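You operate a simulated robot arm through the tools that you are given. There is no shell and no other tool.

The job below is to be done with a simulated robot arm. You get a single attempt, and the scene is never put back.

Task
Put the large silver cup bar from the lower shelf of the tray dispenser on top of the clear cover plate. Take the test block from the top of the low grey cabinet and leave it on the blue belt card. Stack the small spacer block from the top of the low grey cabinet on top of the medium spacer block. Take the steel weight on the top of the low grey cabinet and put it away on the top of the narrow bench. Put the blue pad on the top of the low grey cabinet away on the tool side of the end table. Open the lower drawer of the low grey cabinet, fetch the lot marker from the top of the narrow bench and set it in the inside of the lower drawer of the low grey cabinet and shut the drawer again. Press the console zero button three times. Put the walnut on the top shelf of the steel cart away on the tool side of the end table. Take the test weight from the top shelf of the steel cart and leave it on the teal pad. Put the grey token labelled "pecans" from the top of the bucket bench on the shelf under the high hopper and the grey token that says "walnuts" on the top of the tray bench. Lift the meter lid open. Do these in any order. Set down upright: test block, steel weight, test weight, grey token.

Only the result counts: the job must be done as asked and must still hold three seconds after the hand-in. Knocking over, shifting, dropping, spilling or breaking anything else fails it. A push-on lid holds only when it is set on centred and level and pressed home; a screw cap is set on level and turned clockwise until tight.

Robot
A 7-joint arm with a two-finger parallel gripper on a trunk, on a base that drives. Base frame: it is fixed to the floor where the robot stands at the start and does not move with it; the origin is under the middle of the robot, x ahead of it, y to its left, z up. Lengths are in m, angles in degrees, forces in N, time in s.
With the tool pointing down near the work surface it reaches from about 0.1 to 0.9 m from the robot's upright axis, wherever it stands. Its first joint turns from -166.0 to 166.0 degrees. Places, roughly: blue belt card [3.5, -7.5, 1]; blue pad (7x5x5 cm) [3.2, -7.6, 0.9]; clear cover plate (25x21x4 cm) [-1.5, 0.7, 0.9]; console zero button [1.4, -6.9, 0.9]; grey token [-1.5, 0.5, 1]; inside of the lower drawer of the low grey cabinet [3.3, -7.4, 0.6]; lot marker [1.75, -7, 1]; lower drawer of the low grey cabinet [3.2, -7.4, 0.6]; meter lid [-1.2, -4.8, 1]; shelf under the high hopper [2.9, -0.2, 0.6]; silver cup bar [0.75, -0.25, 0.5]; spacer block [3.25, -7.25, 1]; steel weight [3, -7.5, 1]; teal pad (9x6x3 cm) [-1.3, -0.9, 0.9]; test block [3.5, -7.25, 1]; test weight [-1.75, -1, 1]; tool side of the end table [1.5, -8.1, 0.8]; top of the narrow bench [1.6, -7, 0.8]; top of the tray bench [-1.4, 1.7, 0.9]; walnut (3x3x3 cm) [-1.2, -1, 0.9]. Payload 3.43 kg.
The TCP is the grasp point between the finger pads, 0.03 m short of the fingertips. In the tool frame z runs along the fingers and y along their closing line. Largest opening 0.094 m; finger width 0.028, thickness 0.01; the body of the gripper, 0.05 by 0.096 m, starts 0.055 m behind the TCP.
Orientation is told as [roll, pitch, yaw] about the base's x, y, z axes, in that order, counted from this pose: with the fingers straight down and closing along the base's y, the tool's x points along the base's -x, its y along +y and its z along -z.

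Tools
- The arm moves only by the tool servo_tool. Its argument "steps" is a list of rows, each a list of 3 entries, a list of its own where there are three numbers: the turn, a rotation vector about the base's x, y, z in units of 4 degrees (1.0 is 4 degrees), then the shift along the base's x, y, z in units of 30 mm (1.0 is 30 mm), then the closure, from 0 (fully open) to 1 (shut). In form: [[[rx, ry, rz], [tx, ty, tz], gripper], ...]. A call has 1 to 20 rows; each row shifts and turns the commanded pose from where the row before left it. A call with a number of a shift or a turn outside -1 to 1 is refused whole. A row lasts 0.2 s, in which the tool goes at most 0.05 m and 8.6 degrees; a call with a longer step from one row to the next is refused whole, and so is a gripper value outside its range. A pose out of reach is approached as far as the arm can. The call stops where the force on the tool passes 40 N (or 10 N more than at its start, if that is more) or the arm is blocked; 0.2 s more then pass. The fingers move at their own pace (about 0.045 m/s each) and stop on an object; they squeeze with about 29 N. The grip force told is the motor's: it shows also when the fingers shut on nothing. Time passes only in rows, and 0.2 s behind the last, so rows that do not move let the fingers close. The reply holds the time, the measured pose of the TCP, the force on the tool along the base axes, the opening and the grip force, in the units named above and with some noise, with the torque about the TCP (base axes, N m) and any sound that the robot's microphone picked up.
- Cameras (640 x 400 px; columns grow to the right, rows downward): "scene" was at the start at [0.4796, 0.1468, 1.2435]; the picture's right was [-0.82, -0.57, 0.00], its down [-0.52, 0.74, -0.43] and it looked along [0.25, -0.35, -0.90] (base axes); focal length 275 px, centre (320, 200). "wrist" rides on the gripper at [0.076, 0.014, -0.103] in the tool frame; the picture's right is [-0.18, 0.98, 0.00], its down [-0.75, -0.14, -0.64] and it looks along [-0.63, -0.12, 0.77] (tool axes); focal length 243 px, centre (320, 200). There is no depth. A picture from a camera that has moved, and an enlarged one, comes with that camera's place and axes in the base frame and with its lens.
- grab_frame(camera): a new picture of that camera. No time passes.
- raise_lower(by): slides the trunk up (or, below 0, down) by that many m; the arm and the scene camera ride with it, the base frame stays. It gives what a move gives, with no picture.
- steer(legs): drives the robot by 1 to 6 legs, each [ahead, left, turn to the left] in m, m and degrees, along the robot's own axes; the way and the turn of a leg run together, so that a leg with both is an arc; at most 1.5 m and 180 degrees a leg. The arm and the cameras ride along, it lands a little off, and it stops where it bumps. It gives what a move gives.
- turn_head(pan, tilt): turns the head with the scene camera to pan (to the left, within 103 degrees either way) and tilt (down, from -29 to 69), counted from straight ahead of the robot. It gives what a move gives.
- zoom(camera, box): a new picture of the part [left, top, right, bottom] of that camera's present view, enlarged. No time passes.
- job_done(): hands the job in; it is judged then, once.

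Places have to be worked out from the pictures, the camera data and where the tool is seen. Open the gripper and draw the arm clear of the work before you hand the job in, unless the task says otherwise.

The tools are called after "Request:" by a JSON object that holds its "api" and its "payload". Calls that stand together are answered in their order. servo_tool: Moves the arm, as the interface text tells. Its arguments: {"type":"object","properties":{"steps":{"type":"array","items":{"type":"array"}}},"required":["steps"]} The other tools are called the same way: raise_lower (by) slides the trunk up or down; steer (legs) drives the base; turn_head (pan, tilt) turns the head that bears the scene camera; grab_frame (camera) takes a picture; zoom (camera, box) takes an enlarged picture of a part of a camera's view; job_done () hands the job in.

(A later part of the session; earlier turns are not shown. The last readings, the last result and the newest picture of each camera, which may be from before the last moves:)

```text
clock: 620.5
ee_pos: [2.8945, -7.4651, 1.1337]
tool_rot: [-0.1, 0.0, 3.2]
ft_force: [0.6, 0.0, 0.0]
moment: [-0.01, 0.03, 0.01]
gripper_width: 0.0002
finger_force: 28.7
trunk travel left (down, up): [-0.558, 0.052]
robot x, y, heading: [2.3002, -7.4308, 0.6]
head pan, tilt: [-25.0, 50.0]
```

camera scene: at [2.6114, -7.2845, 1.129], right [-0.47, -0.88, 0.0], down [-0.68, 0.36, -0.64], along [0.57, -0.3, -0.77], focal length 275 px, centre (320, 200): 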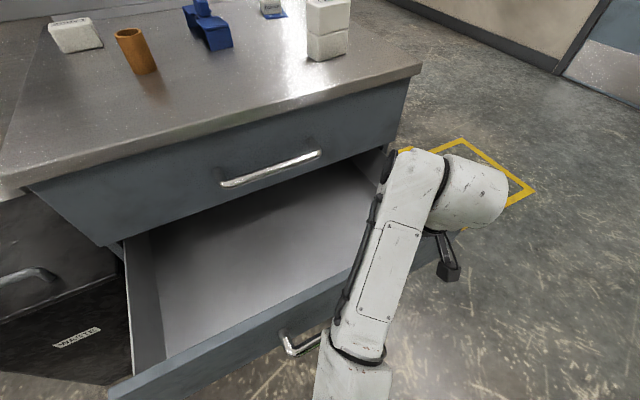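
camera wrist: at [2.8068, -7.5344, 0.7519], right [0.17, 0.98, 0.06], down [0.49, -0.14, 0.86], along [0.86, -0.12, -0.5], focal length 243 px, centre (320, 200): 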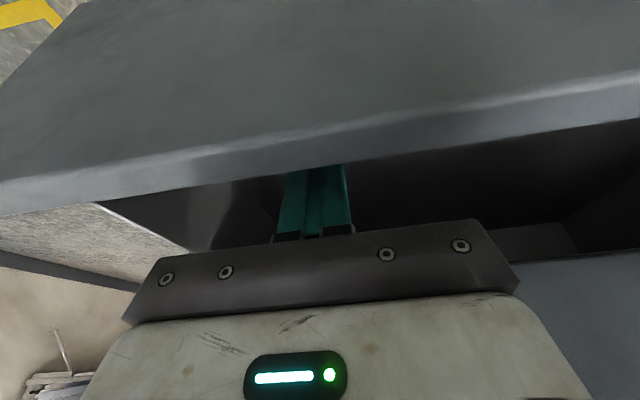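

I turn to the bench and move in front of the lot marker.

Request:
{"api": "steer", "payload": {"legs": [[0, 0, 179.4], [0, -0.35, 0]]}}

Request:
{"api": "turn_head", "payload": {"pan": 0, "tilt": 60}}

Request:
{"api": "grab_frame", "payload": {"camera": "scene"}}

Request:
{"api": "grab_frame", "payload": {"camera": "wrist"}}

```text
clock: 630.0
ee_pos: [1.7134, -7.0302, 1.1326]
tool_rot: [-0.1, 0.1, -178.0]
ft_force: [0.1, -0.2, 0.5]
moment: [-0.01, 0.02, 0.01]
gripper_width: 0.0001
finger_force: 28.6
trunk travel left (down, up): [-0.558, 0.052]
robot x, y, heading: [2.3106, -7.0796, 179.1]
head pan, tilt: [-25.0, 50.0]
```

```text
clock: 630.9
ee_pos: [1.7144, -7.0294, 1.1336]
tool_rot: [0.0, 0.1, -178.0]
ft_force: [0.4, 0.9, -0.1]
moment: [0.01, 0.02, -0.05]
gripper_width: 0.0
finger_force: 28.5
trunk travel left (down, up): [-0.558, 0.052]
robot x, y, heading: [2.3062, -7.0798, 179.1]
head pan, tilt: [0.0, 60.0]
```

```text
taken
camera scene: at [1.7962, -7.2646, 1.4664], right [0.02, 1.0, 0.0], down [0.87, -0.02, -0.5], along [-0.5, 0.01, -0.87], focal length 275 px, centre (320, 200)
```

scene: 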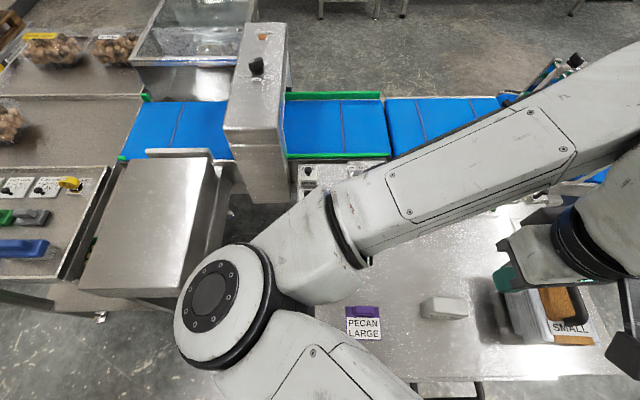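

```text
taken
camera wrist: at [1.7896, -7.0418, 1.2363], right [-0.15, -0.99, 0.0], down [-0.76, 0.11, 0.64], along [-0.63, 0.1, -0.77], focal length 243 px, centre (320, 200)
```

wrist: 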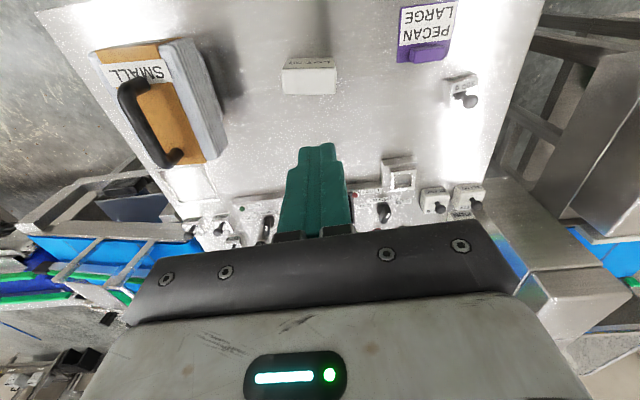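

I zoom in on the lot marker.

Request:
{"api": "zoom", "payload": {"camera": "wrist", "box": [250, 30, 400, 140]}}

Request:
{"api": "zoom", "payload": {"camera": "scene", "box": [380, 260, 520, 360]}}

```text
3.64 times, centred on (325, 85) of wrist
camera zoom: at [1.7896, -7.0418, 1.2363], right [-0.15, -0.99, 0.0], down [-0.76, 0.11, 0.64], along [-0.63, 0.1, -0.77], focal length 882 px, centre (302, 618)
```

zoom: 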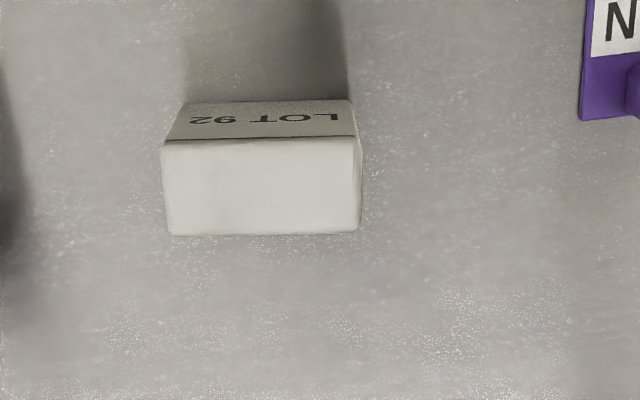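

```text
4.00 times, centred on (450, 310) of scene
camera zoom: at [1.7962, -7.2646, 1.4664], right [0.02, 1.0, 0.0], down [0.87, -0.02, -0.5], along [-0.5, 0.01, -0.87], focal length 1100 px, centre (-200, -240)
```

zoom: 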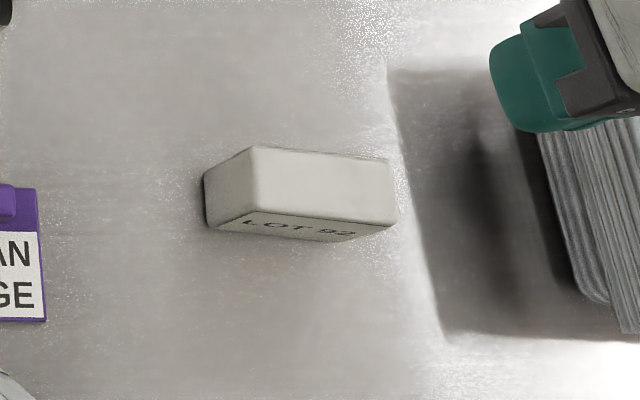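

The lot marker is about 6.5 (y) × 3 (x) × 6.6 cm tall, centred at (1.710, -7.015), turned −7.5°. I turn the tool, open and descend halfway.

Request:
{"api": "servo_tool", "payload": {"steps": [[[0, 0, -0.8], [-0.05, 0.15, 0], 0], [[0, 0, -0.8], [-0.05, 0.15, 0], 0], [[0, 0, -0.8], [-0.05, 0.15, -0.5], 0], [[0, 0, 0], [0, 0, -0.9], 0], [[0, 0, 0], [0, 0, -0.9], 0], [[0, 0, 0], [0, 0, -0.9], 0], [[0, 0, 0], [0, 0, -0.9], 0], [[0, 0, 0], [0, 0, 0], 0]]}}

Request:
{"api": "grab_frame", "payload": {"camera": "wrist"}}

```text
clock: 632.7
ee_pos: [1.7082, -7.0164, 1.0094]
tool_rot: [-0.1, 0.1, 172.3]
ft_force: [-0.3, 0.4, 0.6]
moment: [0.02, 0.04, 0.01]
gripper_width: 0.0939
finger_force: 0.1
trunk travel left (down, up): [-0.558, 0.052]
robot x, y, heading: [2.3093, -7.0824, 179.0]
head pan, tilt: [0.0, 60.0]
```

```text
taken
camera wrist: at [1.782, -7.0414, 1.112], right [-0.31, -0.95, 0.0], down [-0.73, 0.24, 0.64], along [-0.61, 0.2, -0.77], focal length 243 px, centre (320, 200)
```

wrist: 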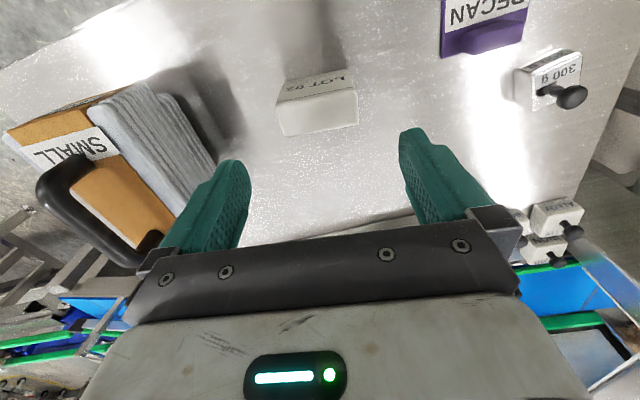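

Aligned. Down to z≈0.886 and close.

Request:
{"api": "servo_tool", "payload": {"steps": [[[0, 0, 0], [0.08, -0.03, -0.9], 0], [[0, 0, 0], [0, 0, -0.9], 0], [[0, 0, 0], [0, 0, -0.9], 0], [[0, 0, 0], [0, 0, -0.9], 0], [[0, 0, 0], [0, 0, -0.5], 0], [[0, 0, 0], [0, 0, 0], 0], [[0, 0, 0], [0, 0, 0], 0.5], [[0, 0, 0], [0, 0, 0], 1], [[0, 0, 0], [0, 0, 0], 1], [[0, 0, 0], [0, 0, 0], 1]]}}

Request:
{"api": "grab_frame", "payload": {"camera": "wrist"}}

```text
clock: 634.9
ee_pos: [1.7098, -7.0164, 0.8879]
tool_rot: [-0.1, 0.0, 172.2]
ft_force: [0.6, 0.2, -0.8]
moment: [-0.02, 0.0, -0.01]
gripper_width: 0.0717
finger_force: 29.1
trunk travel left (down, up): [-0.558, 0.052]
robot x, y, heading: [2.305, -7.0767, 179.2]
head pan, tilt: [0.0, 60.0]
```

```text
taken
camera wrist: at [1.7831, -7.041, 0.9906], right [-0.31, -0.95, 0.0], down [-0.73, 0.24, 0.64], along [-0.61, 0.2, -0.77], focal length 243 px, centre (320, 200)
```

wrist: 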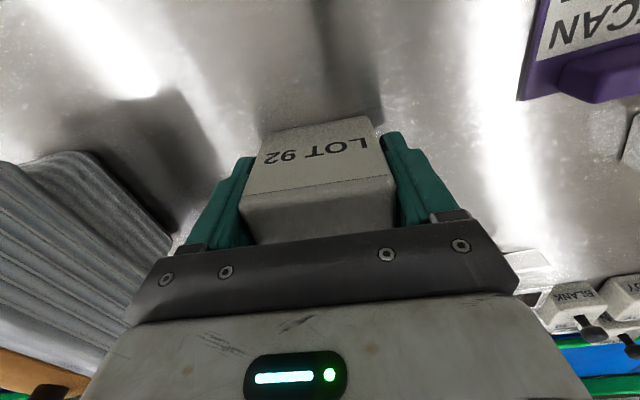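

Gripped (0.072). I lift, go back in front of the drawer and turn to it.

Request:
{"api": "servo_tool", "payload": {"steps": [[[0, 0, 0], [0, 0, 0.5], 1], [[0, 0, 0], [0, 0, 1], 1], [[0, 0, 0], [0, 0, 1], 1], [[0, 0, 0], [0, 0, 1], 1], [[0, 0, 0], [0, 0, 1], 1], [[0, 0, 0], [0, 0, 1], 1], [[0, 0, 0], [0, 0, 1], 1], [[0, 0, 0], [0, 0, 1], 1], [[0, 0, 0], [0, 0, 0.5], 1], [[0, 0, 0], [0, 0, 0], 1]]}}

Request:
{"api": "steer", "payload": {"legs": [[0, 0.38, 0], [0, 0, -179]]}}

Request:
{"api": "turn_head", "payload": {"pan": -10, "tilt": 60}}

Request:
{"api": "grab_frame", "payload": {"camera": "scene"}}

Request:
{"api": "grab_frame", "payload": {"camera": "wrist"}}

```text
clock: 637.1
ee_pos: [1.7101, -7.0165, 1.1286]
tool_rot: [-0.1, 0.0, 172.3]
ft_force: [-0.1, 0.2, -0.8]
moment: [-0.01, 0.01, -0.01]
gripper_width: 0.0717
finger_force: 29.0
trunk travel left (down, up): [-0.558, 0.052]
robot x, y, heading: [2.3054, -7.08, 178.9]
head pan, tilt: [0.0, 60.0]
```

```text
clock: 646.9
ee_pos: [2.8946, -7.5265, 1.1272]
tool_rot: [-0.1, 0.0, -8.2]
ft_force: [0.0, 0.4, -0.8]
moment: [-0.02, 0.03, 0.02]
gripper_width: 0.0716
finger_force: 29.0
trunk travel left (down, up): [-0.558, 0.052]
robot x, y, heading: [2.3013, -7.4569, -1.8]
head pan, tilt: [0.0, 60.0]
```

```text
clock: 647.6
ee_pos: [2.8945, -7.5262, 1.1271]
tool_rot: [-0.1, 0.0, -8.2]
ft_force: [0.2, 0.7, -1.6]
moment: [0.0, -0.02, 0.0]
gripper_width: 0.072
finger_force: 29.4
trunk travel left (down, up): [-0.558, 0.052]
robot x, y, heading: [2.3007, -7.4597, -1.4]
head pan, tilt: [-10.0, 60.0]
```

```text
taken
camera scene: at [2.8149, -7.2855, 1.4664], right [-0.2, -0.98, 0.0], down [-0.85, 0.17, -0.5], along [0.49, -0.1, -0.87], focal length 275 px, centre (320, 200)
```

scene: 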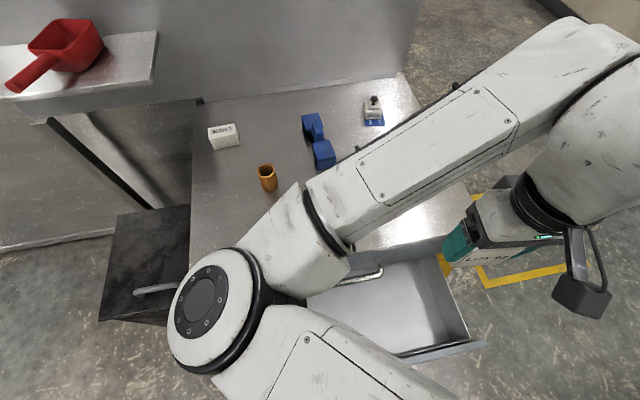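

```text
taken
camera wrist: at [2.8213, -7.5014, 1.2301], right [0.32, 0.95, 0.0], down [0.73, -0.25, 0.64], along [0.61, -0.21, -0.77], focal length 243 px, centre (320, 200)
```

wrist: 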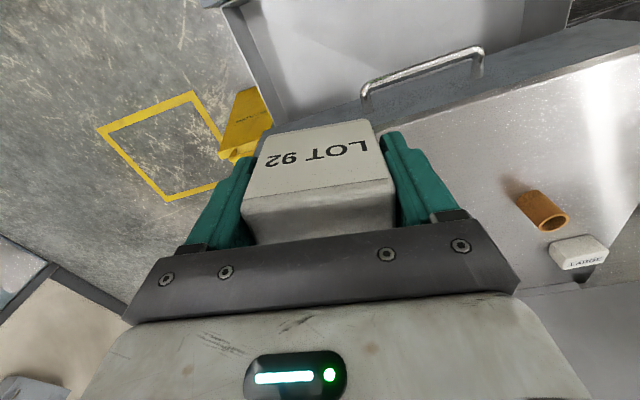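

The folded arm would bring the wrist over the cabinet edge when lowered, so I back the base to its former place (x≈2.09), where the posture worked.

Request:
{"api": "steer", "payload": {"legs": [[-0.205, 0.03, -1.3]]}}

Request:
{"api": "servo_tool", "payload": {"steps": [[[0, 0, 0.5], [0.8, 0, -0.2], 1], [[0, 0, 0.5], [0.8, -0.1, -0.2], 1], [[0, 0, 0.5], [0.8, -0.1, -0.2], 1], [[0, 0, 0.4], [0.8, -0.1, -0.2], 1], [[0, 0, 0], [0.8, -0.1, -0.2], 1], [[0, 0, 0], [0.8, -0.1, -0.2], 1], [[0, 0, 0], [0.8, 0, -0.2], 1], [[0, 0, 0], [0, 0, 0], 1]]}}

Request:
{"api": "turn_head", "payload": {"pan": -25, "tilt": 50}}

Request:
{"api": "grab_frame", "payload": {"camera": "scene"}}

Request:
{"api": "grab_frame", "payload": {"camera": "wrist"}}

```text
clock: 649.2
ee_pos: [2.689, -7.4976, 1.1267]
tool_rot: [0.0, 0.0, -9.2]
ft_force: [0.5, 0.0, -0.8]
moment: [0.02, -0.02, 0.01]
gripper_width: 0.0718
finger_force: 29.3
trunk travel left (down, up): [-0.558, 0.052]
robot x, y, heading: [2.0921, -7.4195, -2.3]
head pan, tilt: [-10.0, 60.0]
```

```text
clock: 651.0
ee_pos: [2.8574, -7.514, 1.0853]
tool_rot: [-0.2, -0.1, -1.7]
ft_force: [-0.1, 0.9, 0.5]
moment: [0.02, 0.01, -0.02]
gripper_width: 0.0719
finger_force: 28.9
trunk travel left (down, up): [-0.558, 0.052]
robot x, y, heading: [2.0913, -7.4207, -2.6]
head pan, tilt: [-10.0, 60.0]
```

```text
clock: 651.8
ee_pos: [2.8564, -7.5143, 1.0859]
tool_rot: [-0.1, 0.0, -1.7]
ft_force: [-0.4, 0.2, -1.8]
moment: [-0.02, 0.01, 0.04]
gripper_width: 0.0717
finger_force: 28.8
trunk travel left (down, up): [-0.558, 0.052]
robot x, y, heading: [2.0957, -7.4196, -2.5]
head pan, tilt: [-25.0, 50.0]
```

```text
taken
camera scene: at [2.6166, -7.2772, 1.4789], right [-0.46, -0.89, 0.0], down [-0.68, 0.35, -0.64], along [0.57, -0.3, -0.77], focal length 275 px, centre (320, 200)
```

scene: 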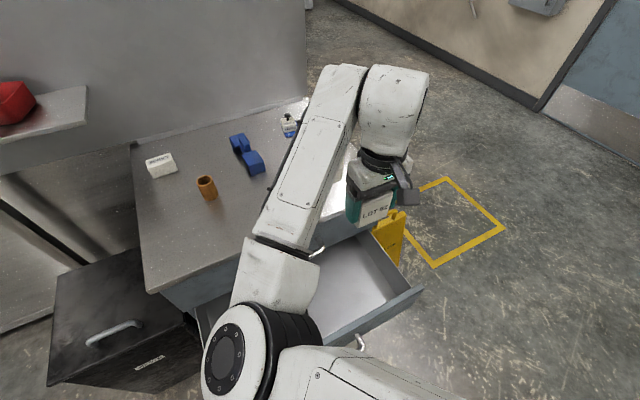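

```text
taken
camera wrist: at [2.781, -7.4972, 1.1889], right [0.21, 0.98, 0.0], down [0.75, -0.16, 0.64], along [0.63, -0.14, -0.77], focal length 243 px, centre (320, 200)
```

wrist: 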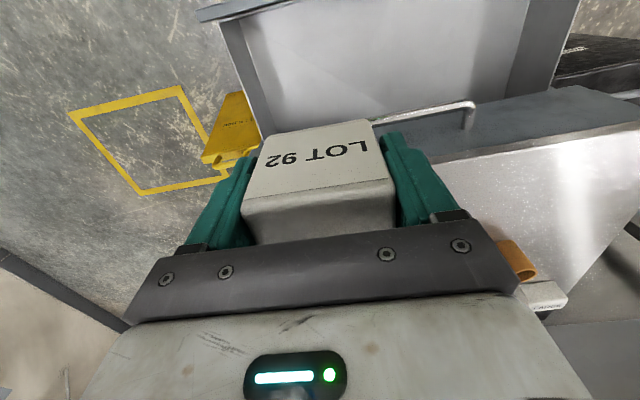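

Same posture as before. I shift to y≈-7.55 and lower the trunk 0.40 m, so the marker goes down into the open drawer.

Request:
{"api": "servo_tool", "payload": {"steps": [[[0, 0, 0], [0.2, -0.6, 0], 1], [[0, 0, 0], [0.13, -0.6, 0], 1], [[0, 0, 0], [0, 0, 0], 1]]}}

Request:
{"api": "raise_lower", "payload": {"by": -0.3}}

Request:
{"api": "grab_frame", "payload": {"camera": "wrist"}}

Request:
{"api": "grab_frame", "payload": {"camera": "scene"}}

```text
clock: 652.6
ee_pos: [2.8687, -7.5504, 1.0869]
tool_rot: [-0.1, -0.1, -1.5]
ft_force: [-0.4, -0.4, -1.5]
moment: [0.01, -0.03, 0.02]
gripper_width: 0.0721
finger_force: 28.8
trunk travel left (down, up): [-0.558, 0.052]
robot x, y, heading: [2.0958, -7.4181, -2.2]
head pan, tilt: [-25.0, 50.0]
```

```text
clock: 655.6
ee_pos: [2.8663, -7.549, 0.7857]
tool_rot: [-0.2, 0.0, -1.6]
ft_force: [-0.2, 0.3, -0.3]
moment: [-0.03, 0.03, 0.0]
gripper_width: 0.0717
finger_force: 28.9
trunk travel left (down, up): [-0.258, 0.352]
robot x, y, heading: [2.0978, -7.4181, -2.5]
head pan, tilt: [-25.0, 50.0]
```

```text
taken
camera wrist: at [2.7906, -7.533, 0.8887], right [0.21, 0.98, 0.0], down [0.75, -0.16, 0.64], along [0.63, -0.14, -0.77], focal length 243 px, centre (320, 200)
```

wrist: 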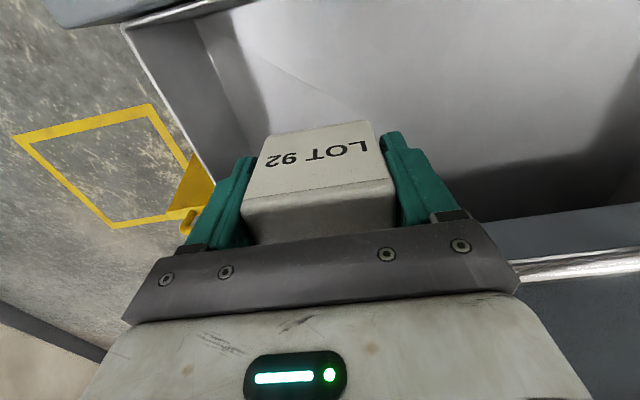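

```text
taken
camera scene: at [2.6165, -7.2773, 1.179], right [-0.46, -0.89, 0.0], down [-0.68, 0.35, -0.64], along [0.57, -0.3, -0.77], focal length 275 px, centre (320, 200)
```

scene: 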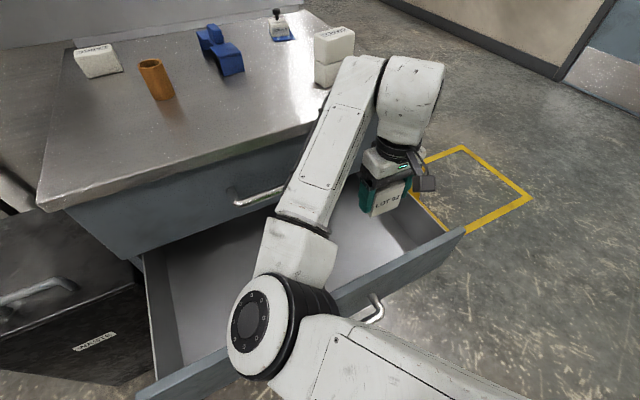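

Good clearance to the side wall. I lower another 0.12 m and then ease down to the drawer floor.

Request:
{"api": "raise_lower", "payload": {"by": -0.12}}

Request:
{"api": "grab_frame", "payload": {"camera": "scene"}}

Request:
{"api": "grab_frame", "payload": {"camera": "wrist"}}

```text
clock: 657.1
ee_pos: [2.865, -7.5496, 0.6654]
tool_rot: [-0.1, 0.0, -1.7]
ft_force: [0.0, 0.2, 0.3]
moment: [-0.02, 0.0, 0.0]
gripper_width: 0.0716
finger_force: 28.9
trunk travel left (down, up): [-0.138, 0.472]
robot x, y, heading: [2.0955, -7.4182, -2.7]
head pan, tilt: [-25.0, 50.0]
```

```text
taken
camera scene: at [2.6165, -7.2773, 1.059], right [-0.46, -0.89, 0.0], down [-0.68, 0.35, -0.64], along [0.57, -0.3, -0.77], focal length 275 px, centre (320, 200)
```

scene: 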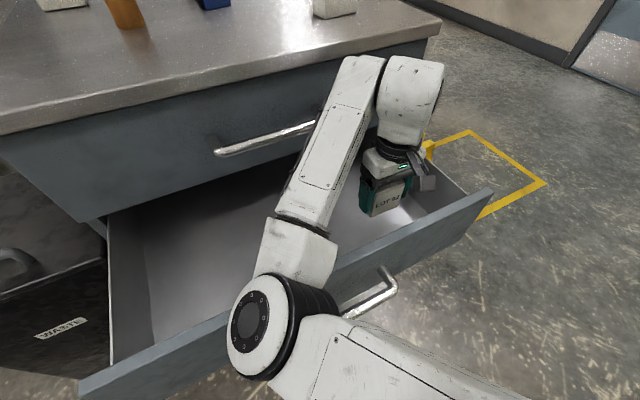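

```text
taken
camera wrist: at [2.7906, -7.533, 0.7687], right [0.21, 0.98, 0.0], down [0.75, -0.16, 0.64], along [0.63, -0.14, -0.77], focal length 243 px, centre (320, 200)
```

wrist: 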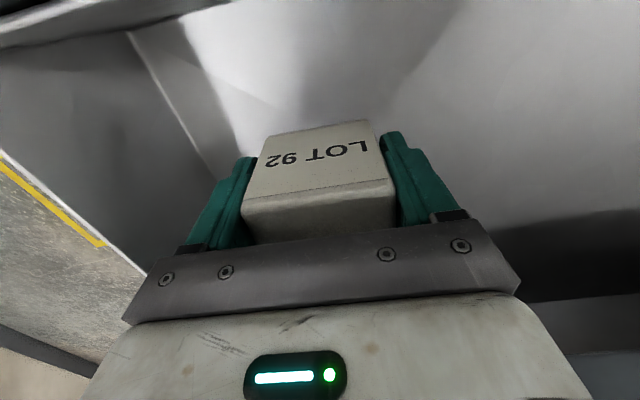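

I lower by servo in small steps to the drawer floor.

Request:
{"api": "servo_tool", "payload": {"steps": [[[0, 0, 0], [0, 0, -0.4], 1], [[0, 0, 0], [0, 0, -0.4], 1], [[0, 0, 0], [0, 0, 0], 1]]}}

Request:
{"api": "servo_tool", "payload": {"steps": [[[0, 0, 0], [0, 0, -0.15], 1], [[0, 0, 0], [0, 0, -0.15], 1], [[0, 0, 0], [0, 0, 0], 1]]}}

Request:
{"api": "zoom", "payload": {"camera": "scene", "box": [320, 120, 500, 260]}}

```text
clock: 657.9
ee_pos: [2.8669, -7.5491, 0.6413]
tool_rot: [-0.1, -0.1, -1.6]
ft_force: [-0.2, 0.6, -1.2]
moment: [0.02, -0.02, 0.01]
gripper_width: 0.0717
finger_force: 28.6
trunk travel left (down, up): [-0.138, 0.472]
robot x, y, heading: [2.0958, -7.4178, -2.5]
head pan, tilt: [-25.0, 50.0]
```

```text
clock: 658.7
ee_pos: [2.8691, -7.5458, 0.6425]
tool_rot: [0.3, -1.1, -1.4]
ft_force: [0.3, -0.4, -0.4]
moment: [-0.01, 0.03, -0.01]
gripper_width: 0.0716
finger_force: 29.0
trunk travel left (down, up): [-0.138, 0.472]
robot x, y, heading: [2.0999, -7.4222, -2.5]
head pan, tilt: [-25.0, 50.0]
```

```text
2.86 times, centred on (410, 190) of scene
camera zoom: at [2.6131, -7.2766, 1.0623], right [-0.46, -0.89, 0.0], down [-0.68, 0.35, -0.64], along [0.57, -0.3, -0.76], focal length 785 px, centre (63, 229)
```

zoom: 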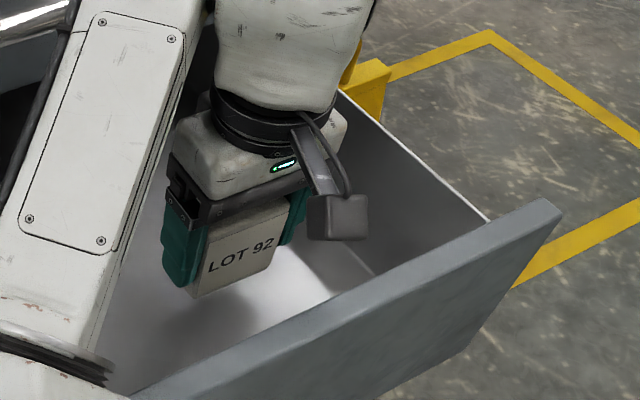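

The readings show the robot body being lifted slightly: some arm link rests on the drawer front. I go back up at once.

Request:
{"api": "servo_tool", "payload": {"steps": [[[0, 0, 0], [0, 0, 0.5], 1], [[0, 0, 0], [0, 0, 0.5], 1], [[0, 0, 0], [0, 0, 0], 1]]}}

Request:
{"api": "turn_head", "payload": {"pan": -5, "tilt": 69}}

Request:
{"api": "grab_frame", "payload": {"camera": "scene"}}

```text
clock: 659.5
ee_pos: [2.8658, -7.55, 0.6624]
tool_rot: [0.0, 0.1, -1.7]
ft_force: [0.0, 0.2, -0.7]
moment: [0.0, 0.02, 0.0]
gripper_width: 0.0716
finger_force: 29.7
trunk travel left (down, up): [-0.138, 0.472]
robot x, y, heading: [2.098, -7.4203, -2.4]
head pan, tilt: [-25.0, 50.0]
```

```text
clock: 660.3
ee_pos: [2.8669, -7.5497, 0.6634]
tool_rot: [-0.2, 0.0, -1.6]
ft_force: [-0.1, 0.2, -0.2]
moment: [-0.02, 0.01, 0.02]
gripper_width: 0.0719
finger_force: 29.0
trunk travel left (down, up): [-0.138, 0.472]
robot x, y, heading: [2.0885, -7.4194, -2.8]
head pan, tilt: [-5.0, 68.8]
```

```text
taken
camera scene: at [2.6037, -7.2491, 1.037], right [-0.13, -0.99, 0.0], down [-0.92, 0.12, -0.36], along [0.36, -0.05, -0.93], focal length 275 px, centre (320, 200)
```

scene: 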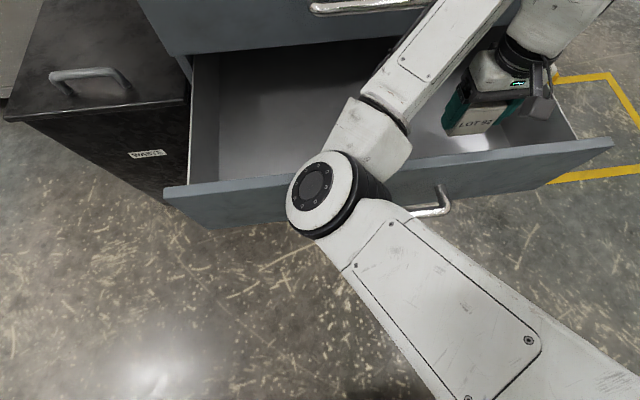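

The elbow sits right above the drawer front. I raise the trunk 0.15 m (elbow goes up with it) and let the arm reach down instead.

Request:
{"api": "raise_lower", "payload": {"by": 0.15}}

Request:
{"api": "servo_tool", "payload": {"steps": [[[0, 0, 0], [0, 0, -0.7], 1], [[0, 0, 0], [0, 0, -0.7], 1], [[0, 0, 0], [0, 0, -0.7], 1], [[0, 0, 0], [0, 0, -0.7], 1], [[0, 0, 0], [0, 0, -0.7], 1], [[0, 0, 0], [0, 0, -0.7], 1], [[0, 0, 0], [0, 0, 0], 1]]}}

Request:
{"api": "grab_frame", "payload": {"camera": "scene"}}

```text
clock: 662.1
ee_pos: [2.8679, -7.5502, 0.8131]
tool_rot: [-0.1, 0.0, -1.7]
ft_force: [-0.6, 0.2, 0.2]
moment: [0.0, 0.02, 0.01]
gripper_width: 0.0717
finger_force: 29.4
trunk travel left (down, up): [-0.288, 0.322]
robot x, y, heading: [2.0979, -7.4195, -2.2]
head pan, tilt: [-5.0, 68.8]
```

```text
clock: 663.7
ee_pos: [2.8659, -7.5499, 0.6873]
tool_rot: [-0.1, 0.0, -1.5]
ft_force: [0.4, 1.7, -0.9]
moment: [-0.02, 0.0, -0.02]
gripper_width: 0.0719
finger_force: 28.7
trunk travel left (down, up): [-0.288, 0.322]
robot x, y, heading: [2.099, -7.4191, -2.4]
head pan, tilt: [-5.0, 68.8]
```

```text
taken
camera scene: at [2.6036, -7.249, 1.187], right [-0.13, -0.99, 0.0], down [-0.92, 0.12, -0.36], along [0.36, -0.05, -0.93], focal length 275 px, centre (320, 200)
```

scene: 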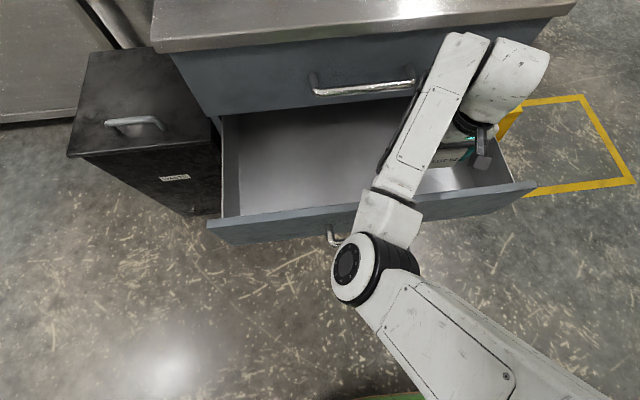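

Better: the elbow is now on the robot side of the panel. I raise another 0.08 m and reach further down.

Request:
{"api": "raise_lower", "payload": {"by": 0.08}}

Request:
{"api": "servo_tool", "payload": {"steps": [[[0, 0, 0], [0, 0, -0.7], 1], [[0, 0, 0], [0, 0, -0.7], 1], [[0, 0, 0], [0, 0, -0.7], 1], [[0, 0, 0], [0, 0, -0.7], 1], [[0, 0, 0], [0, 0, -0.7], 1], [[0, 0, 0], [0, 0, -0.7], 1], [[0, 0, 0], [0, 0, 0], 1]]}}

Request:
{"api": "grab_frame", "payload": {"camera": "scene"}}

Request:
{"api": "grab_frame", "payload": {"camera": "wrist"}}

```text
clock: 664.8
ee_pos: [2.8665, -7.5501, 0.7667]
tool_rot: [0.0, 0.0, -1.5]
ft_force: [0.1, -0.4, -0.9]
moment: [-0.01, 0.01, 0.01]
gripper_width: 0.072
finger_force: 29.7
trunk travel left (down, up): [-0.368, 0.242]
robot x, y, heading: [2.0969, -7.4165, -2.8]
head pan, tilt: [-5.0, 68.8]
```

```text
clock: 666.4
ee_pos: [2.864, -7.5492, 0.6406]
tool_rot: [-0.1, 0.0, -1.5]
ft_force: [0.1, -0.6, -0.8]
moment: [0.01, -0.01, -0.01]
gripper_width: 0.0717
finger_force: 28.9
trunk travel left (down, up): [-0.368, 0.242]
robot x, y, heading: [2.0964, -7.421, -2.6]
head pan, tilt: [-5.0, 68.8]
```

```text
taken
camera scene: at [2.6036, -7.2491, 1.267], right [-0.13, -0.99, 0.0], down [-0.92, 0.12, -0.36], along [0.36, -0.05, -0.93], focal length 275 px, centre (320, 200)
```

scene: 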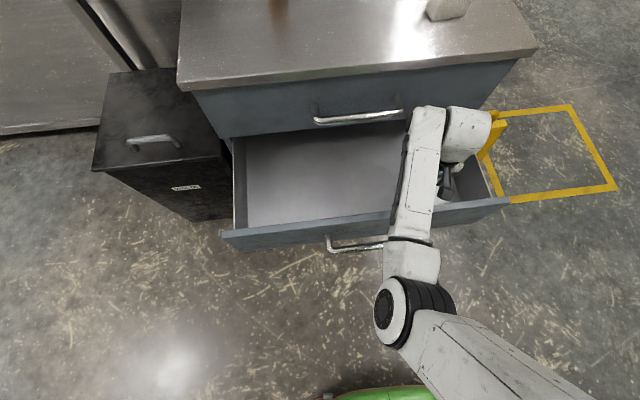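

```text
taken
camera wrist: at [2.7886, -7.5333, 0.7432], right [0.21, 0.98, 0.0], down [0.75, -0.16, 0.64], along [0.63, -0.14, -0.77], focal length 243 px, centre (320, 200)
```

wrist: 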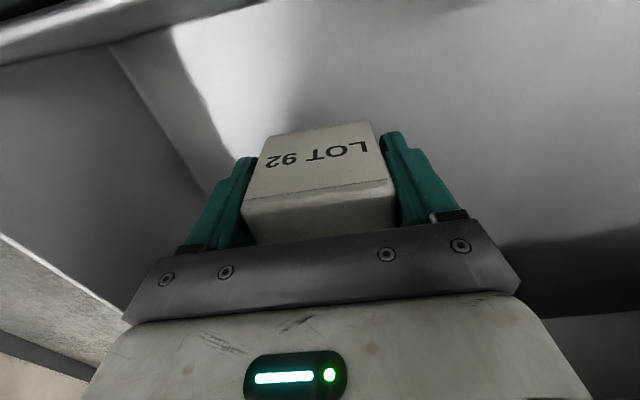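

Now the elbow is well clear. I keep lowering to the floor in small steps.

Request:
{"api": "servo_tool", "payload": {"steps": [[[0, 0, 0], [0, 0, -0.3], 1], [[0, 0, 0], [0, 0, -0.3], 1], [[0, 0, 0], [0, 0, 0], 1]]}}

Request:
{"api": "servo_tool", "payload": {"steps": [[[0, 0, 0], [0, 0, -0.2], 1], [[0, 0, 0], [0, 0, 0], 1]]}}

Request:
{"api": "servo_tool", "payload": {"steps": [[[0, 0, 0], [0, 0, -0.2], 1], [[0, 0, 0], [0, 0, 0], 1]]}}

Request:
{"api": "grab_frame", "payload": {"camera": "wrist"}}

```text
clock: 667.2
ee_pos: [2.866, -7.5487, 0.6233]
tool_rot: [-0.1, -0.1, -1.5]
ft_force: [0.2, 0.2, -1.2]
moment: [0.02, -0.01, 0.01]
gripper_width: 0.0717
finger_force: 29.2
trunk travel left (down, up): [-0.368, 0.242]
robot x, y, heading: [2.0936, -7.4179, -2.5]
head pan, tilt: [-5.0, 68.8]
```

```text
clock: 667.8
ee_pos: [2.8658, -7.5498, 0.6164]
tool_rot: [-0.2, 0.0, -1.6]
ft_force: [0.6, 0.1, 0.0]
moment: [0.02, 0.02, 0.02]
gripper_width: 0.0714
finger_force: 29.3
trunk travel left (down, up): [-0.368, 0.242]
robot x, y, heading: [2.0966, -7.4197, -2.5]
head pan, tilt: [-5.0, 68.8]
```

```text
clock: 668.4
ee_pos: [2.8659, -7.55, 0.6118]
tool_rot: [-0.1, 0.0, -1.6]
ft_force: [0.4, -0.6, -0.7]
moment: [-0.04, 0.01, -0.03]
gripper_width: 0.0718
finger_force: 29.1
trunk travel left (down, up): [-0.368, 0.242]
robot x, y, heading: [2.0952, -7.4182, -2.5]
head pan, tilt: [-5.0, 68.8]
```

```text
taken
camera wrist: at [2.7899, -7.5337, 0.714], right [0.21, 0.98, 0.0], down [0.75, -0.16, 0.64], along [0.63, -0.14, -0.77], focal length 243 px, centre (320, 200)
```

wrist: 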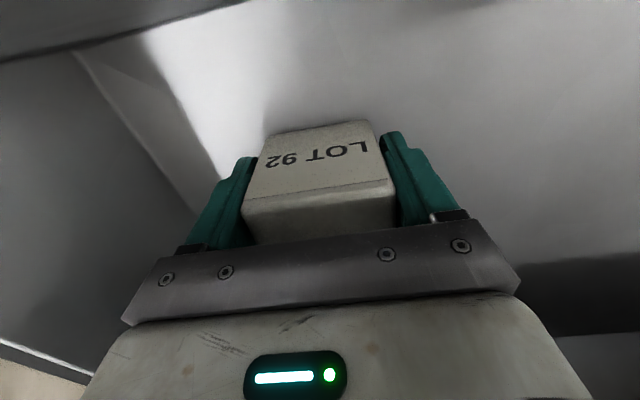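

Request:
{"api": "servo_tool", "payload": {"steps": [[[0, 0, 0], [0, 0, -0.2], 1], [[0, 0, 0], [0, 0, 0], 1]]}}

Request:
{"api": "servo_tool", "payload": {"steps": [[[0, 0, 0], [0, 0, -0.15], 1], [[0, 0, 0], [0, 0, 0], 1]]}}

Request:
{"api": "servo_tool", "payload": {"steps": [[[0, 0, 0], [0, 0, -0.15], 1], [[0, 0, 0], [0, 0, 0], 1]]}}

Request:
{"api": "grab_frame", "payload": {"camera": "wrist"}}

```text
clock: 669.0
ee_pos: [2.8652, -7.5496, 0.6048]
tool_rot: [-0.2, 0.0, -1.5]
ft_force: [0.9, -0.2, 3.3]
moment: [0.05, 0.5, 0.02]
gripper_width: 0.0718
finger_force: 29.2
trunk travel left (down, up): [-0.368, 0.242]
robot x, y, heading: [2.0959, -7.42, -2.6]
head pan, tilt: [-5.0, 68.8]
```

```text
clock: 669.6
ee_pos: [2.8679, -7.5498, 0.6032]
tool_rot: [-0.2, -0.1, -1.5]
ft_force: [0.1, 2.0, 38.2]
moment: [0.52, 2.77, -0.04]
gripper_width: 0.0714
finger_force: 29.0
trunk travel left (down, up): [-0.368, 0.242]
robot x, y, heading: [2.0951, -7.4199, -2.3]
head pan, tilt: [-5.0, 68.8]
```

```text
clock: 670.0
ee_pos: [2.8693, -7.549, 0.6036]
tool_rot: [-0.3, -0.4, -1.5]
ft_force: [1.0, -0.6, 18.0]
moment: [0.35, 1.55, 0.09]
gripper_width: 0.0719
finger_force: 28.6
trunk travel left (down, up): [-0.368, 0.242]
robot x, y, heading: [2.0928, -7.4212, -2.6]
head pan, tilt: [-5.0, 68.8]
stopped in row 1: the force on the tool passed its limit at 53 N (the readings are from after the stop); the commanded pose is now the measured one
```

```text
taken
camera wrist: at [2.7923, -7.5333, 0.706], right [0.21, 0.98, 0.0], down [0.75, -0.16, 0.65], along [0.63, -0.14, -0.76], focal length 243 px, centre (320, 200)
```

wrist: 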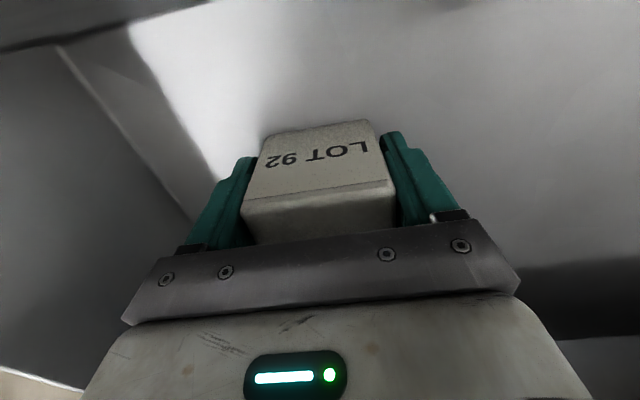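

The moment shows the wrist camera touching the drawer's front panel, not the marker. I lift 1 cm, move 3 cm further in, and go down again.

Request:
{"api": "servo_tool", "payload": {"steps": [[[0, 0, 0], [0, 0, 0.4], 1], [[0, 0, 0], [0.5, 0, 0], 1], [[0, 0, 0], [0.5, 0, 0], 1], [[0, 0, 0], [0, 0, -0.3], 1], [[0, 0, 0], [0, 0, 0], 1]]}}

Request:
{"api": "servo_tool", "payload": {"steps": [[[0, 0, 0], [0, 0, -0.2], 1], [[0, 0, 0], [0, 0, 0], 1]]}}

Request:
{"api": "servo_tool", "payload": {"steps": [[[0, 0, 0], [0, 0, -0.15], 1], [[0, 0, 0], [0, 0, 0], 1]]}}

Request:
{"api": "grab_frame", "payload": {"camera": "scene"}}

```text
clock: 671.1
ee_pos: [2.8982, -7.5496, 0.6048]
tool_rot: [-0.1, -0.2, -1.4]
ft_force: [-0.4, 0.1, -1.2]
moment: [0.02, 0.01, -0.02]
gripper_width: 0.0717
finger_force: 28.5
trunk travel left (down, up): [-0.368, 0.242]
robot x, y, heading: [2.0954, -7.4202, -2.5]
head pan, tilt: [-5.0, 68.8]
```

```text
clock: 671.8
ee_pos: [2.8993, -7.5506, 0.6004]
tool_rot: [-0.3, -0.5, -1.5]
ft_force: [0.6, 0.6, 28.0]
moment: [0.25, -0.01, 0.03]
gripper_width: 0.0726
finger_force: 29.3
trunk travel left (down, up): [-0.368, 0.242]
robot x, y, heading: [2.0946, -7.4216, -2.6]
head pan, tilt: [-5.0, 68.8]
```

```text
clock: 672.4
ee_pos: [2.8992, -7.5492, 0.5956]
tool_rot: [-0.3, -0.3, -1.5]
ft_force: [1.4, 3.1, 28.6]
moment: [0.26, -0.02, -0.01]
gripper_width: 0.072
finger_force: 29.1
trunk travel left (down, up): [-0.368, 0.242]
robot x, y, heading: [2.0958, -7.4172, -2.7]
head pan, tilt: [-5.0, 68.8]
```

```text
taken
camera scene: at [2.6028, -7.2487, 1.2674], right [-0.13, -0.99, 0.0], down [-0.92, 0.12, -0.36], along [0.36, -0.05, -0.93], focal length 275 px, centre (320, 200)
```

scene: 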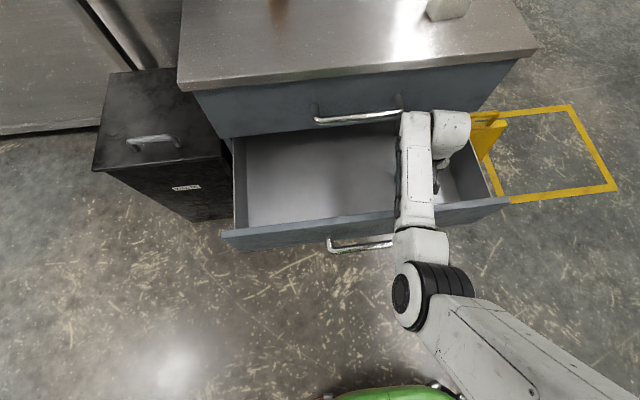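

The marker is on the drawer floor (contact, no side moment). I ease off, open and lift straight out.

Request:
{"api": "servo_tool", "payload": {"steps": [[[0, 0, 0], [0, 0, 0.15], 1], [[0, 0, 0], [0, 0, 0], 0.5], [[0, 0, 0], [0, 0, 0], 0], [[0, 0, 0], [0, 0, 0], 0], [[0, 0, 0], [0, 0, 0.5], 0], [[0, 0, 0], [0, 0, 0.8], 0], [[0, 0, 0], [0, 0, 0.8], 0], [[0, 0, 0], [-0.2, 0, 0.8], 0], [[0, 0, 0], [-0.2, 0, 0.8], 0], [[0, 0, 0], [-0.3, 0, 0.8], 0], [[0, 0, 0], [-0.3, 0, 0.8], 0], [[0, 0, 0], [0, 0, 0], 0]]}}

Request:
{"api": "grab_frame", "payload": {"camera": "wrist"}}

Request:
{"api": "grab_frame", "payload": {"camera": "scene"}}

```text
clock: 675.0
ee_pos: [2.8681, -7.55, 0.758]
tool_rot: [-0.2, -0.2, -1.4]
ft_force: [0.7, 0.3, 0.1]
moment: [-0.01, 0.06, 0.0]
gripper_width: 0.0942
finger_force: 0.1
trunk travel left (down, up): [-0.368, 0.242]
robot x, y, heading: [2.0922, -7.4198, -2.5]
head pan, tilt: [-5.0, 68.8]
```

```text
taken
camera wrist: at [2.7923, -7.5335, 0.861], right [0.21, 0.98, 0.0], down [0.75, -0.16, 0.64], along [0.63, -0.14, -0.76], focal length 243 px, centre (320, 200)
```

wrist: 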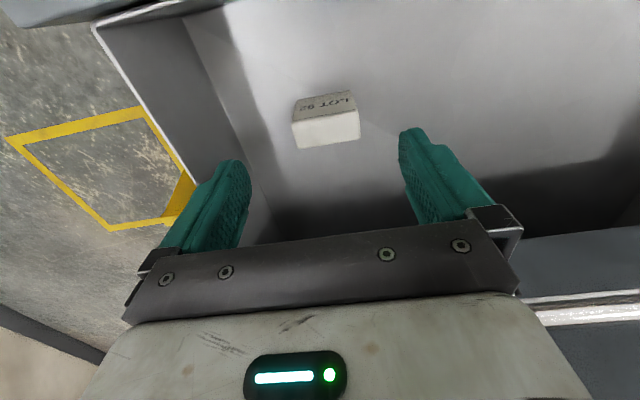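

```text
taken
camera scene: at [2.6036, -7.2488, 1.267], right [-0.13, -0.99, 0.0], down [-0.92, 0.12, -0.36], along [0.36, -0.05, -0.93], focal length 275 px, centre (320, 200)
```

scene: 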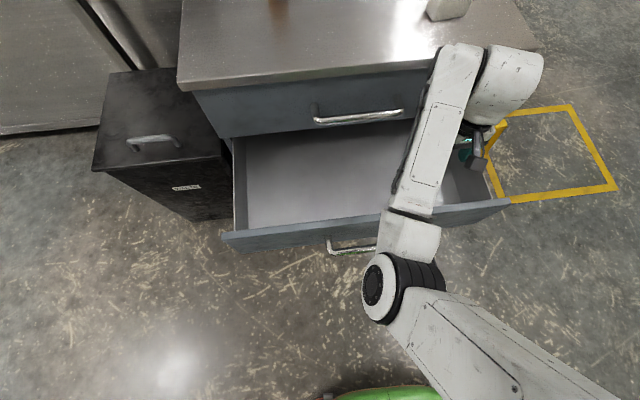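

The marker stands in the drawer. To shut it I bring the closed fingers in front of the panel with a 30° forward tilt; first up and back over the panel.

Request:
{"api": "servo_tool", "payload": {"steps": [[[0, 0, 0], [0, 0, 0.9], 1], [[0, 0, 0], [0, 0, 0.9], 1], [[0, -1, 0], [-0.9, 0.1, 0], 1], [[0, -1, 0], [-0.9, 0.1, 0], 1], [[0, -1, 0], [-0.9, 0.1, 0], 1], [[0, -1, 0], [-0.9, 0.1, 0], 1], [[0, -1, 0], [-0.9, 0.1, 0], 1], [[0, -1, 0], [-0.9, 0.1, 0], 1], [[0, -1, 0], [-0.9, 0, 0], 1], [[0, -0.5, 0], [-0.4, 0, 0], 1], [[0, 0, 0], [0, 0, 0], 1]]}}

Request:
{"api": "grab_frame", "payload": {"camera": "wrist"}}

Request:
{"api": "grab_frame", "payload": {"camera": "scene"}}

```text
clock: 677.4
ee_pos: [2.6692, -7.5346, 0.8075]
tool_rot: [0.5, -28.4, -2.6]
ft_force: [-0.2, 0.8, -0.9]
moment: [0.04, -0.05, -0.01]
gripper_width: 0.0001
finger_force: 28.7
out of reach, approached as far as the arm can: row 10
trunk travel left (down, up): [-0.368, 0.242]
robot x, y, heading: [2.0981, -7.4164, -2.8]
head pan, tilt: [-5.0, 68.8]
```

```text
taken
camera wrist: at [2.5534, -7.5164, 0.8622], right [0.2, 0.98, 0.1], down [0.35, -0.16, 0.92], along [0.91, -0.15, -0.38], focal length 243 px, centre (320, 200)
```

wrist: 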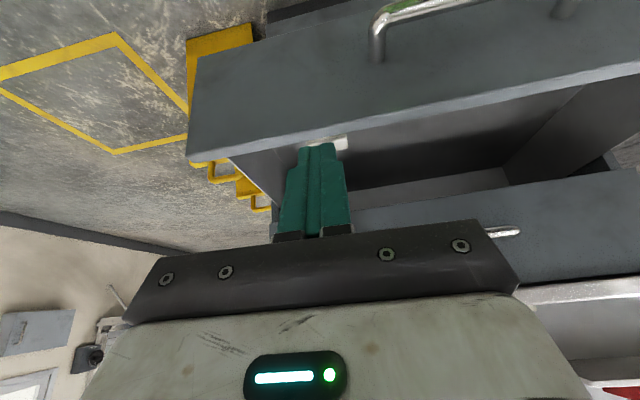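

```text
taken
camera scene: at [2.6036, -7.2491, 1.267], right [-0.13, -0.99, 0.0], down [-0.92, 0.12, -0.36], along [0.36, -0.05, -0.93], focal length 275 px, centre (320, 200)
```

scene: 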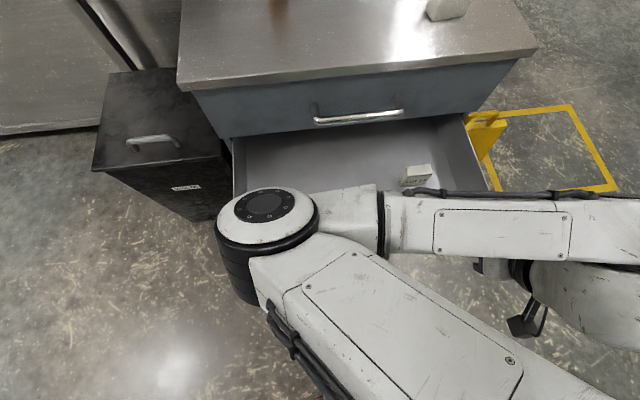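

The elbow would be close to the drawer when pushing from here. I raise the trunk and go round to the south side of the drawer, to push from a more stretched posture.

Request:
{"api": "raise_lower", "payload": {"by": 0.24}}

Request:
{"api": "steer", "payload": {"legs": [[0.2, 0, 2.5], [0, -0.62, 0]]}}

Request:
{"api": "turn_head", "payload": {"pan": 40, "tilt": 45}}

Request:
{"api": "grab_frame", "payload": {"camera": "scene"}}

```text
clock: 679.9
ee_pos: [2.6687, -7.534, 1.0472]
tool_rot: [0.6, -28.4, -2.4]
ft_force: [0.2, -0.7, -0.5]
moment: [0.01, -0.01, 0.0]
gripper_width: 0.0
finger_force: 29.5
trunk travel left (down, up): [-0.608, 0.002]
robot x, y, heading: [2.0929, -7.4186, -2.4]
head pan, tilt: [-5.0, 68.8]
```

```text
clock: 684.6
ee_pos: [2.8723, -8.1506, 1.0481]
tool_rot: [0.6, -28.5, -0.2]
ft_force: [-0.2, -0.1, -0.3]
moment: [0.03, 0.03, 0.03]
gripper_width: 0.0
finger_force: 29.3
trunk travel left (down, up): [-0.608, 0.002]
robot x, y, heading: [2.2946, -8.058, -0.2]
head pan, tilt: [-5.0, 68.8]
```

```text
clock: 685.7
ee_pos: [2.8718, -8.151, 1.047]
tool_rot: [0.6, -28.4, -0.3]
ft_force: [0.5, -0.1, 0.5]
moment: [-0.01, -0.02, -0.04]
gripper_width: 0.0
finger_force: 29.0
trunk travel left (down, up): [-0.608, 0.002]
robot x, y, heading: [2.2936, -8.0595, -0.0]
head pan, tilt: [40.0, 45.0]
```

```text
taken
camera scene: at [2.8029, -7.8114, 1.5358], right [0.64, -0.77, 0.0], down [-0.54, -0.45, -0.71], along [0.54, 0.45, -0.71], focal length 275 px, centre (320, 200)
```

scene: 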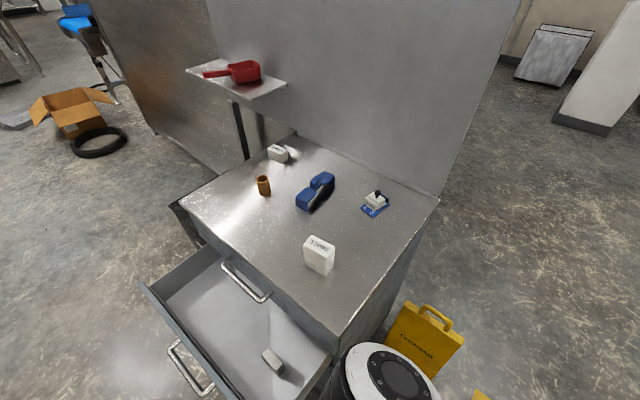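

I have a good view of the drawer. I move 0.1 m ahead and bring the tool to the front of the panel (right of the handle), still high.

Request:
{"api": "steer", "payload": {"legs": [[0.1, 0, 0]]}}

Request:
{"api": "servo_tool", "payload": {"steps": [[[0, 0, 0], [-0.6, 1, 0], 1], [[0, 0, 0], [-0.6, 1, 0], 1], [[0, 0, 0], [-0.6, 1, 0], 1], [[0, 0, 0], [-0.6, 1, 0], 1], [[0, 0, 0], [-0.6, 1, 0], 1], [[0, 0, 0], [-0.6, 1, 0], 1], [[0, 0, 0], [-0.6, 1, 0], 1], [[0, 0, 0], [-0.6, 1, 0], 1], [[0, 0, 0], [-0.6, 1, 0], 1], [[0, 0, 0], [-0.6, 1, 0], 1], [[0, 0, 0], [-0.6, 1, 0], 1], [[0, 0, 0], [-0.6, 1, 0], 1], [[0, 0, 0], [-0.6, 1, 0], 1], [[0, 0, 0], [-0.6, 1, 0], 1], [[0, 0, 0], [-0.6, 1, 0], 1], [[0, 0, 0], [-0.6, 1, 0], 1], [[0, 0, 0], [-0.4, 1, 0], 1], [[0, 0, 0], [0, 1, 0], 1], [[0, 0, 0], [0, 1, 0], 1], [[0, 0, 0], [0, 0, 0], 1]]}}

Request:
{"api": "grab_frame", "payload": {"camera": "scene"}}

Request:
{"api": "grab_frame", "payload": {"camera": "wrist"}}

```text
clock: 686.9
ee_pos: [2.9732, -8.1526, 1.0484]
tool_rot: [0.7, -28.3, -0.2]
ft_force: [0.3, -0.6, -0.3]
moment: [-0.03, 0.01, 0.03]
gripper_width: 0.0002
finger_force: 28.7
trunk travel left (down, up): [-0.608, 0.002]
robot x, y, heading: [2.3952, -8.0563, -0.5]
head pan, tilt: [40.0, 45.0]
```

```text
clock: 691.1
ee_pos: [2.9804, -8.0907, 1.0355]
tool_rot: [0.6, -28.2, -0.5]
ft_force: [0.0, 0.1, 0.3]
moment: [0.0, 0.01, 0.01]
gripper_width: 0.0
finger_force: 29.0
out of reach, approached as far as the arm can: row 1, 2, 3, 4, 5, 6, 7, 8, 9, 10, 11, 12, 13, 14, 15, 16, 17, 18, 19
trunk travel left (down, up): [-0.608, 0.002]
robot x, y, heading: [2.3984, -8.0589, -0.4]
head pan, tilt: [40.0, 45.0]
```

```text
taken
camera scene: at [2.9044, -7.8127, 1.5359], right [0.64, -0.77, 0.0], down [-0.54, -0.45, -0.71], along [0.54, 0.45, -0.71], focal length 275 px, centre (320, 200)
```

scene: 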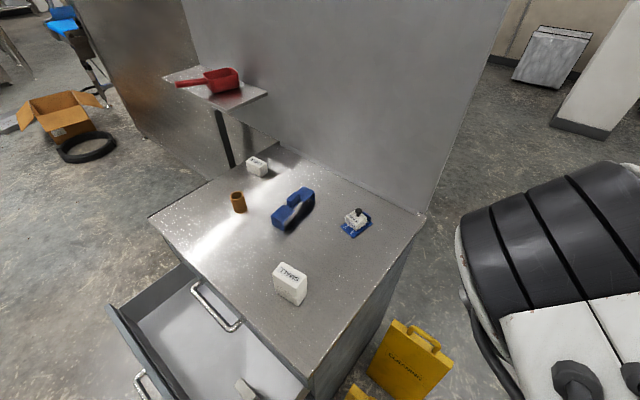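

```text
taken
camera wrist: at [2.865, -8.0777, 1.0908], right [0.16, 0.98, 0.1], down [0.36, -0.15, 0.92], along [0.92, -0.12, -0.38], focal length 243 px, centre (320, 200)
```

wrist: 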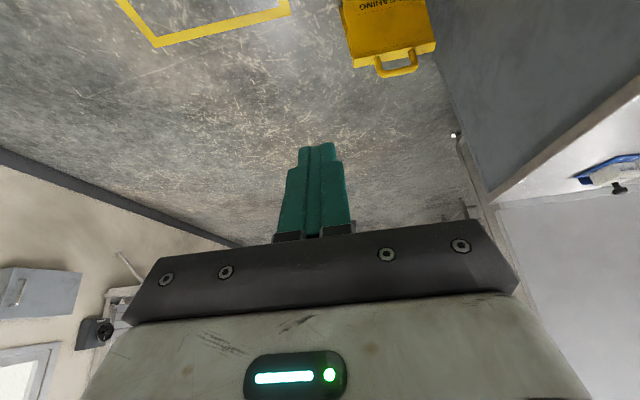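

The tilted tool hit a reach limit up here. I bring it upright first, then turn the base left so the arm points to the drawer front.

Request:
{"api": "servo_tool", "payload": {"steps": [[[0, 1, 0], [0, 0, 0], 1], [[0, 1, 0], [0, 0, 0], 1], [[0, 1, 0], [0, 0, 0], 1], [[0, 1, 0], [0, 0, 0], 1], [[0, 1, 0], [0, 0, 0], 1], [[0, 1, 0], [0, 0, 0], 1], [[0, 1, 0], [0, 0, 0], 1], [[0, 0, 0], [0, 0, 0], 1]]}}

Request:
{"api": "grab_frame", "payload": {"camera": "scene"}}

```text
clock: 692.9
ee_pos: [2.9789, -8.1033, 1.0366]
tool_rot: [0.4, -0.3, -3.2]
ft_force: [-0.8, -0.2, -0.2]
moment: [-0.01, -0.02, 0.05]
gripper_width: 0.0
finger_force: 29.1
trunk travel left (down, up): [-0.608, 0.002]
robot x, y, heading: [2.395, -8.0593, -0.3]
head pan, tilt: [40.0, 45.0]
```

```text
taken
camera scene: at [2.9041, -7.8123, 1.5358], right [0.64, -0.77, 0.0], down [-0.54, -0.45, -0.71], along [0.54, 0.45, -0.71], focal length 275 px, centre (320, 200)
```

scene: 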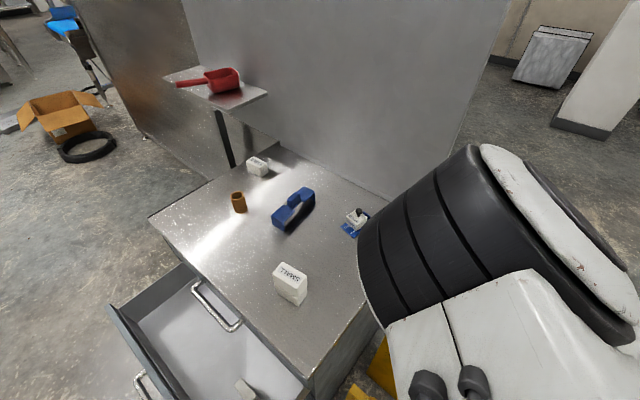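

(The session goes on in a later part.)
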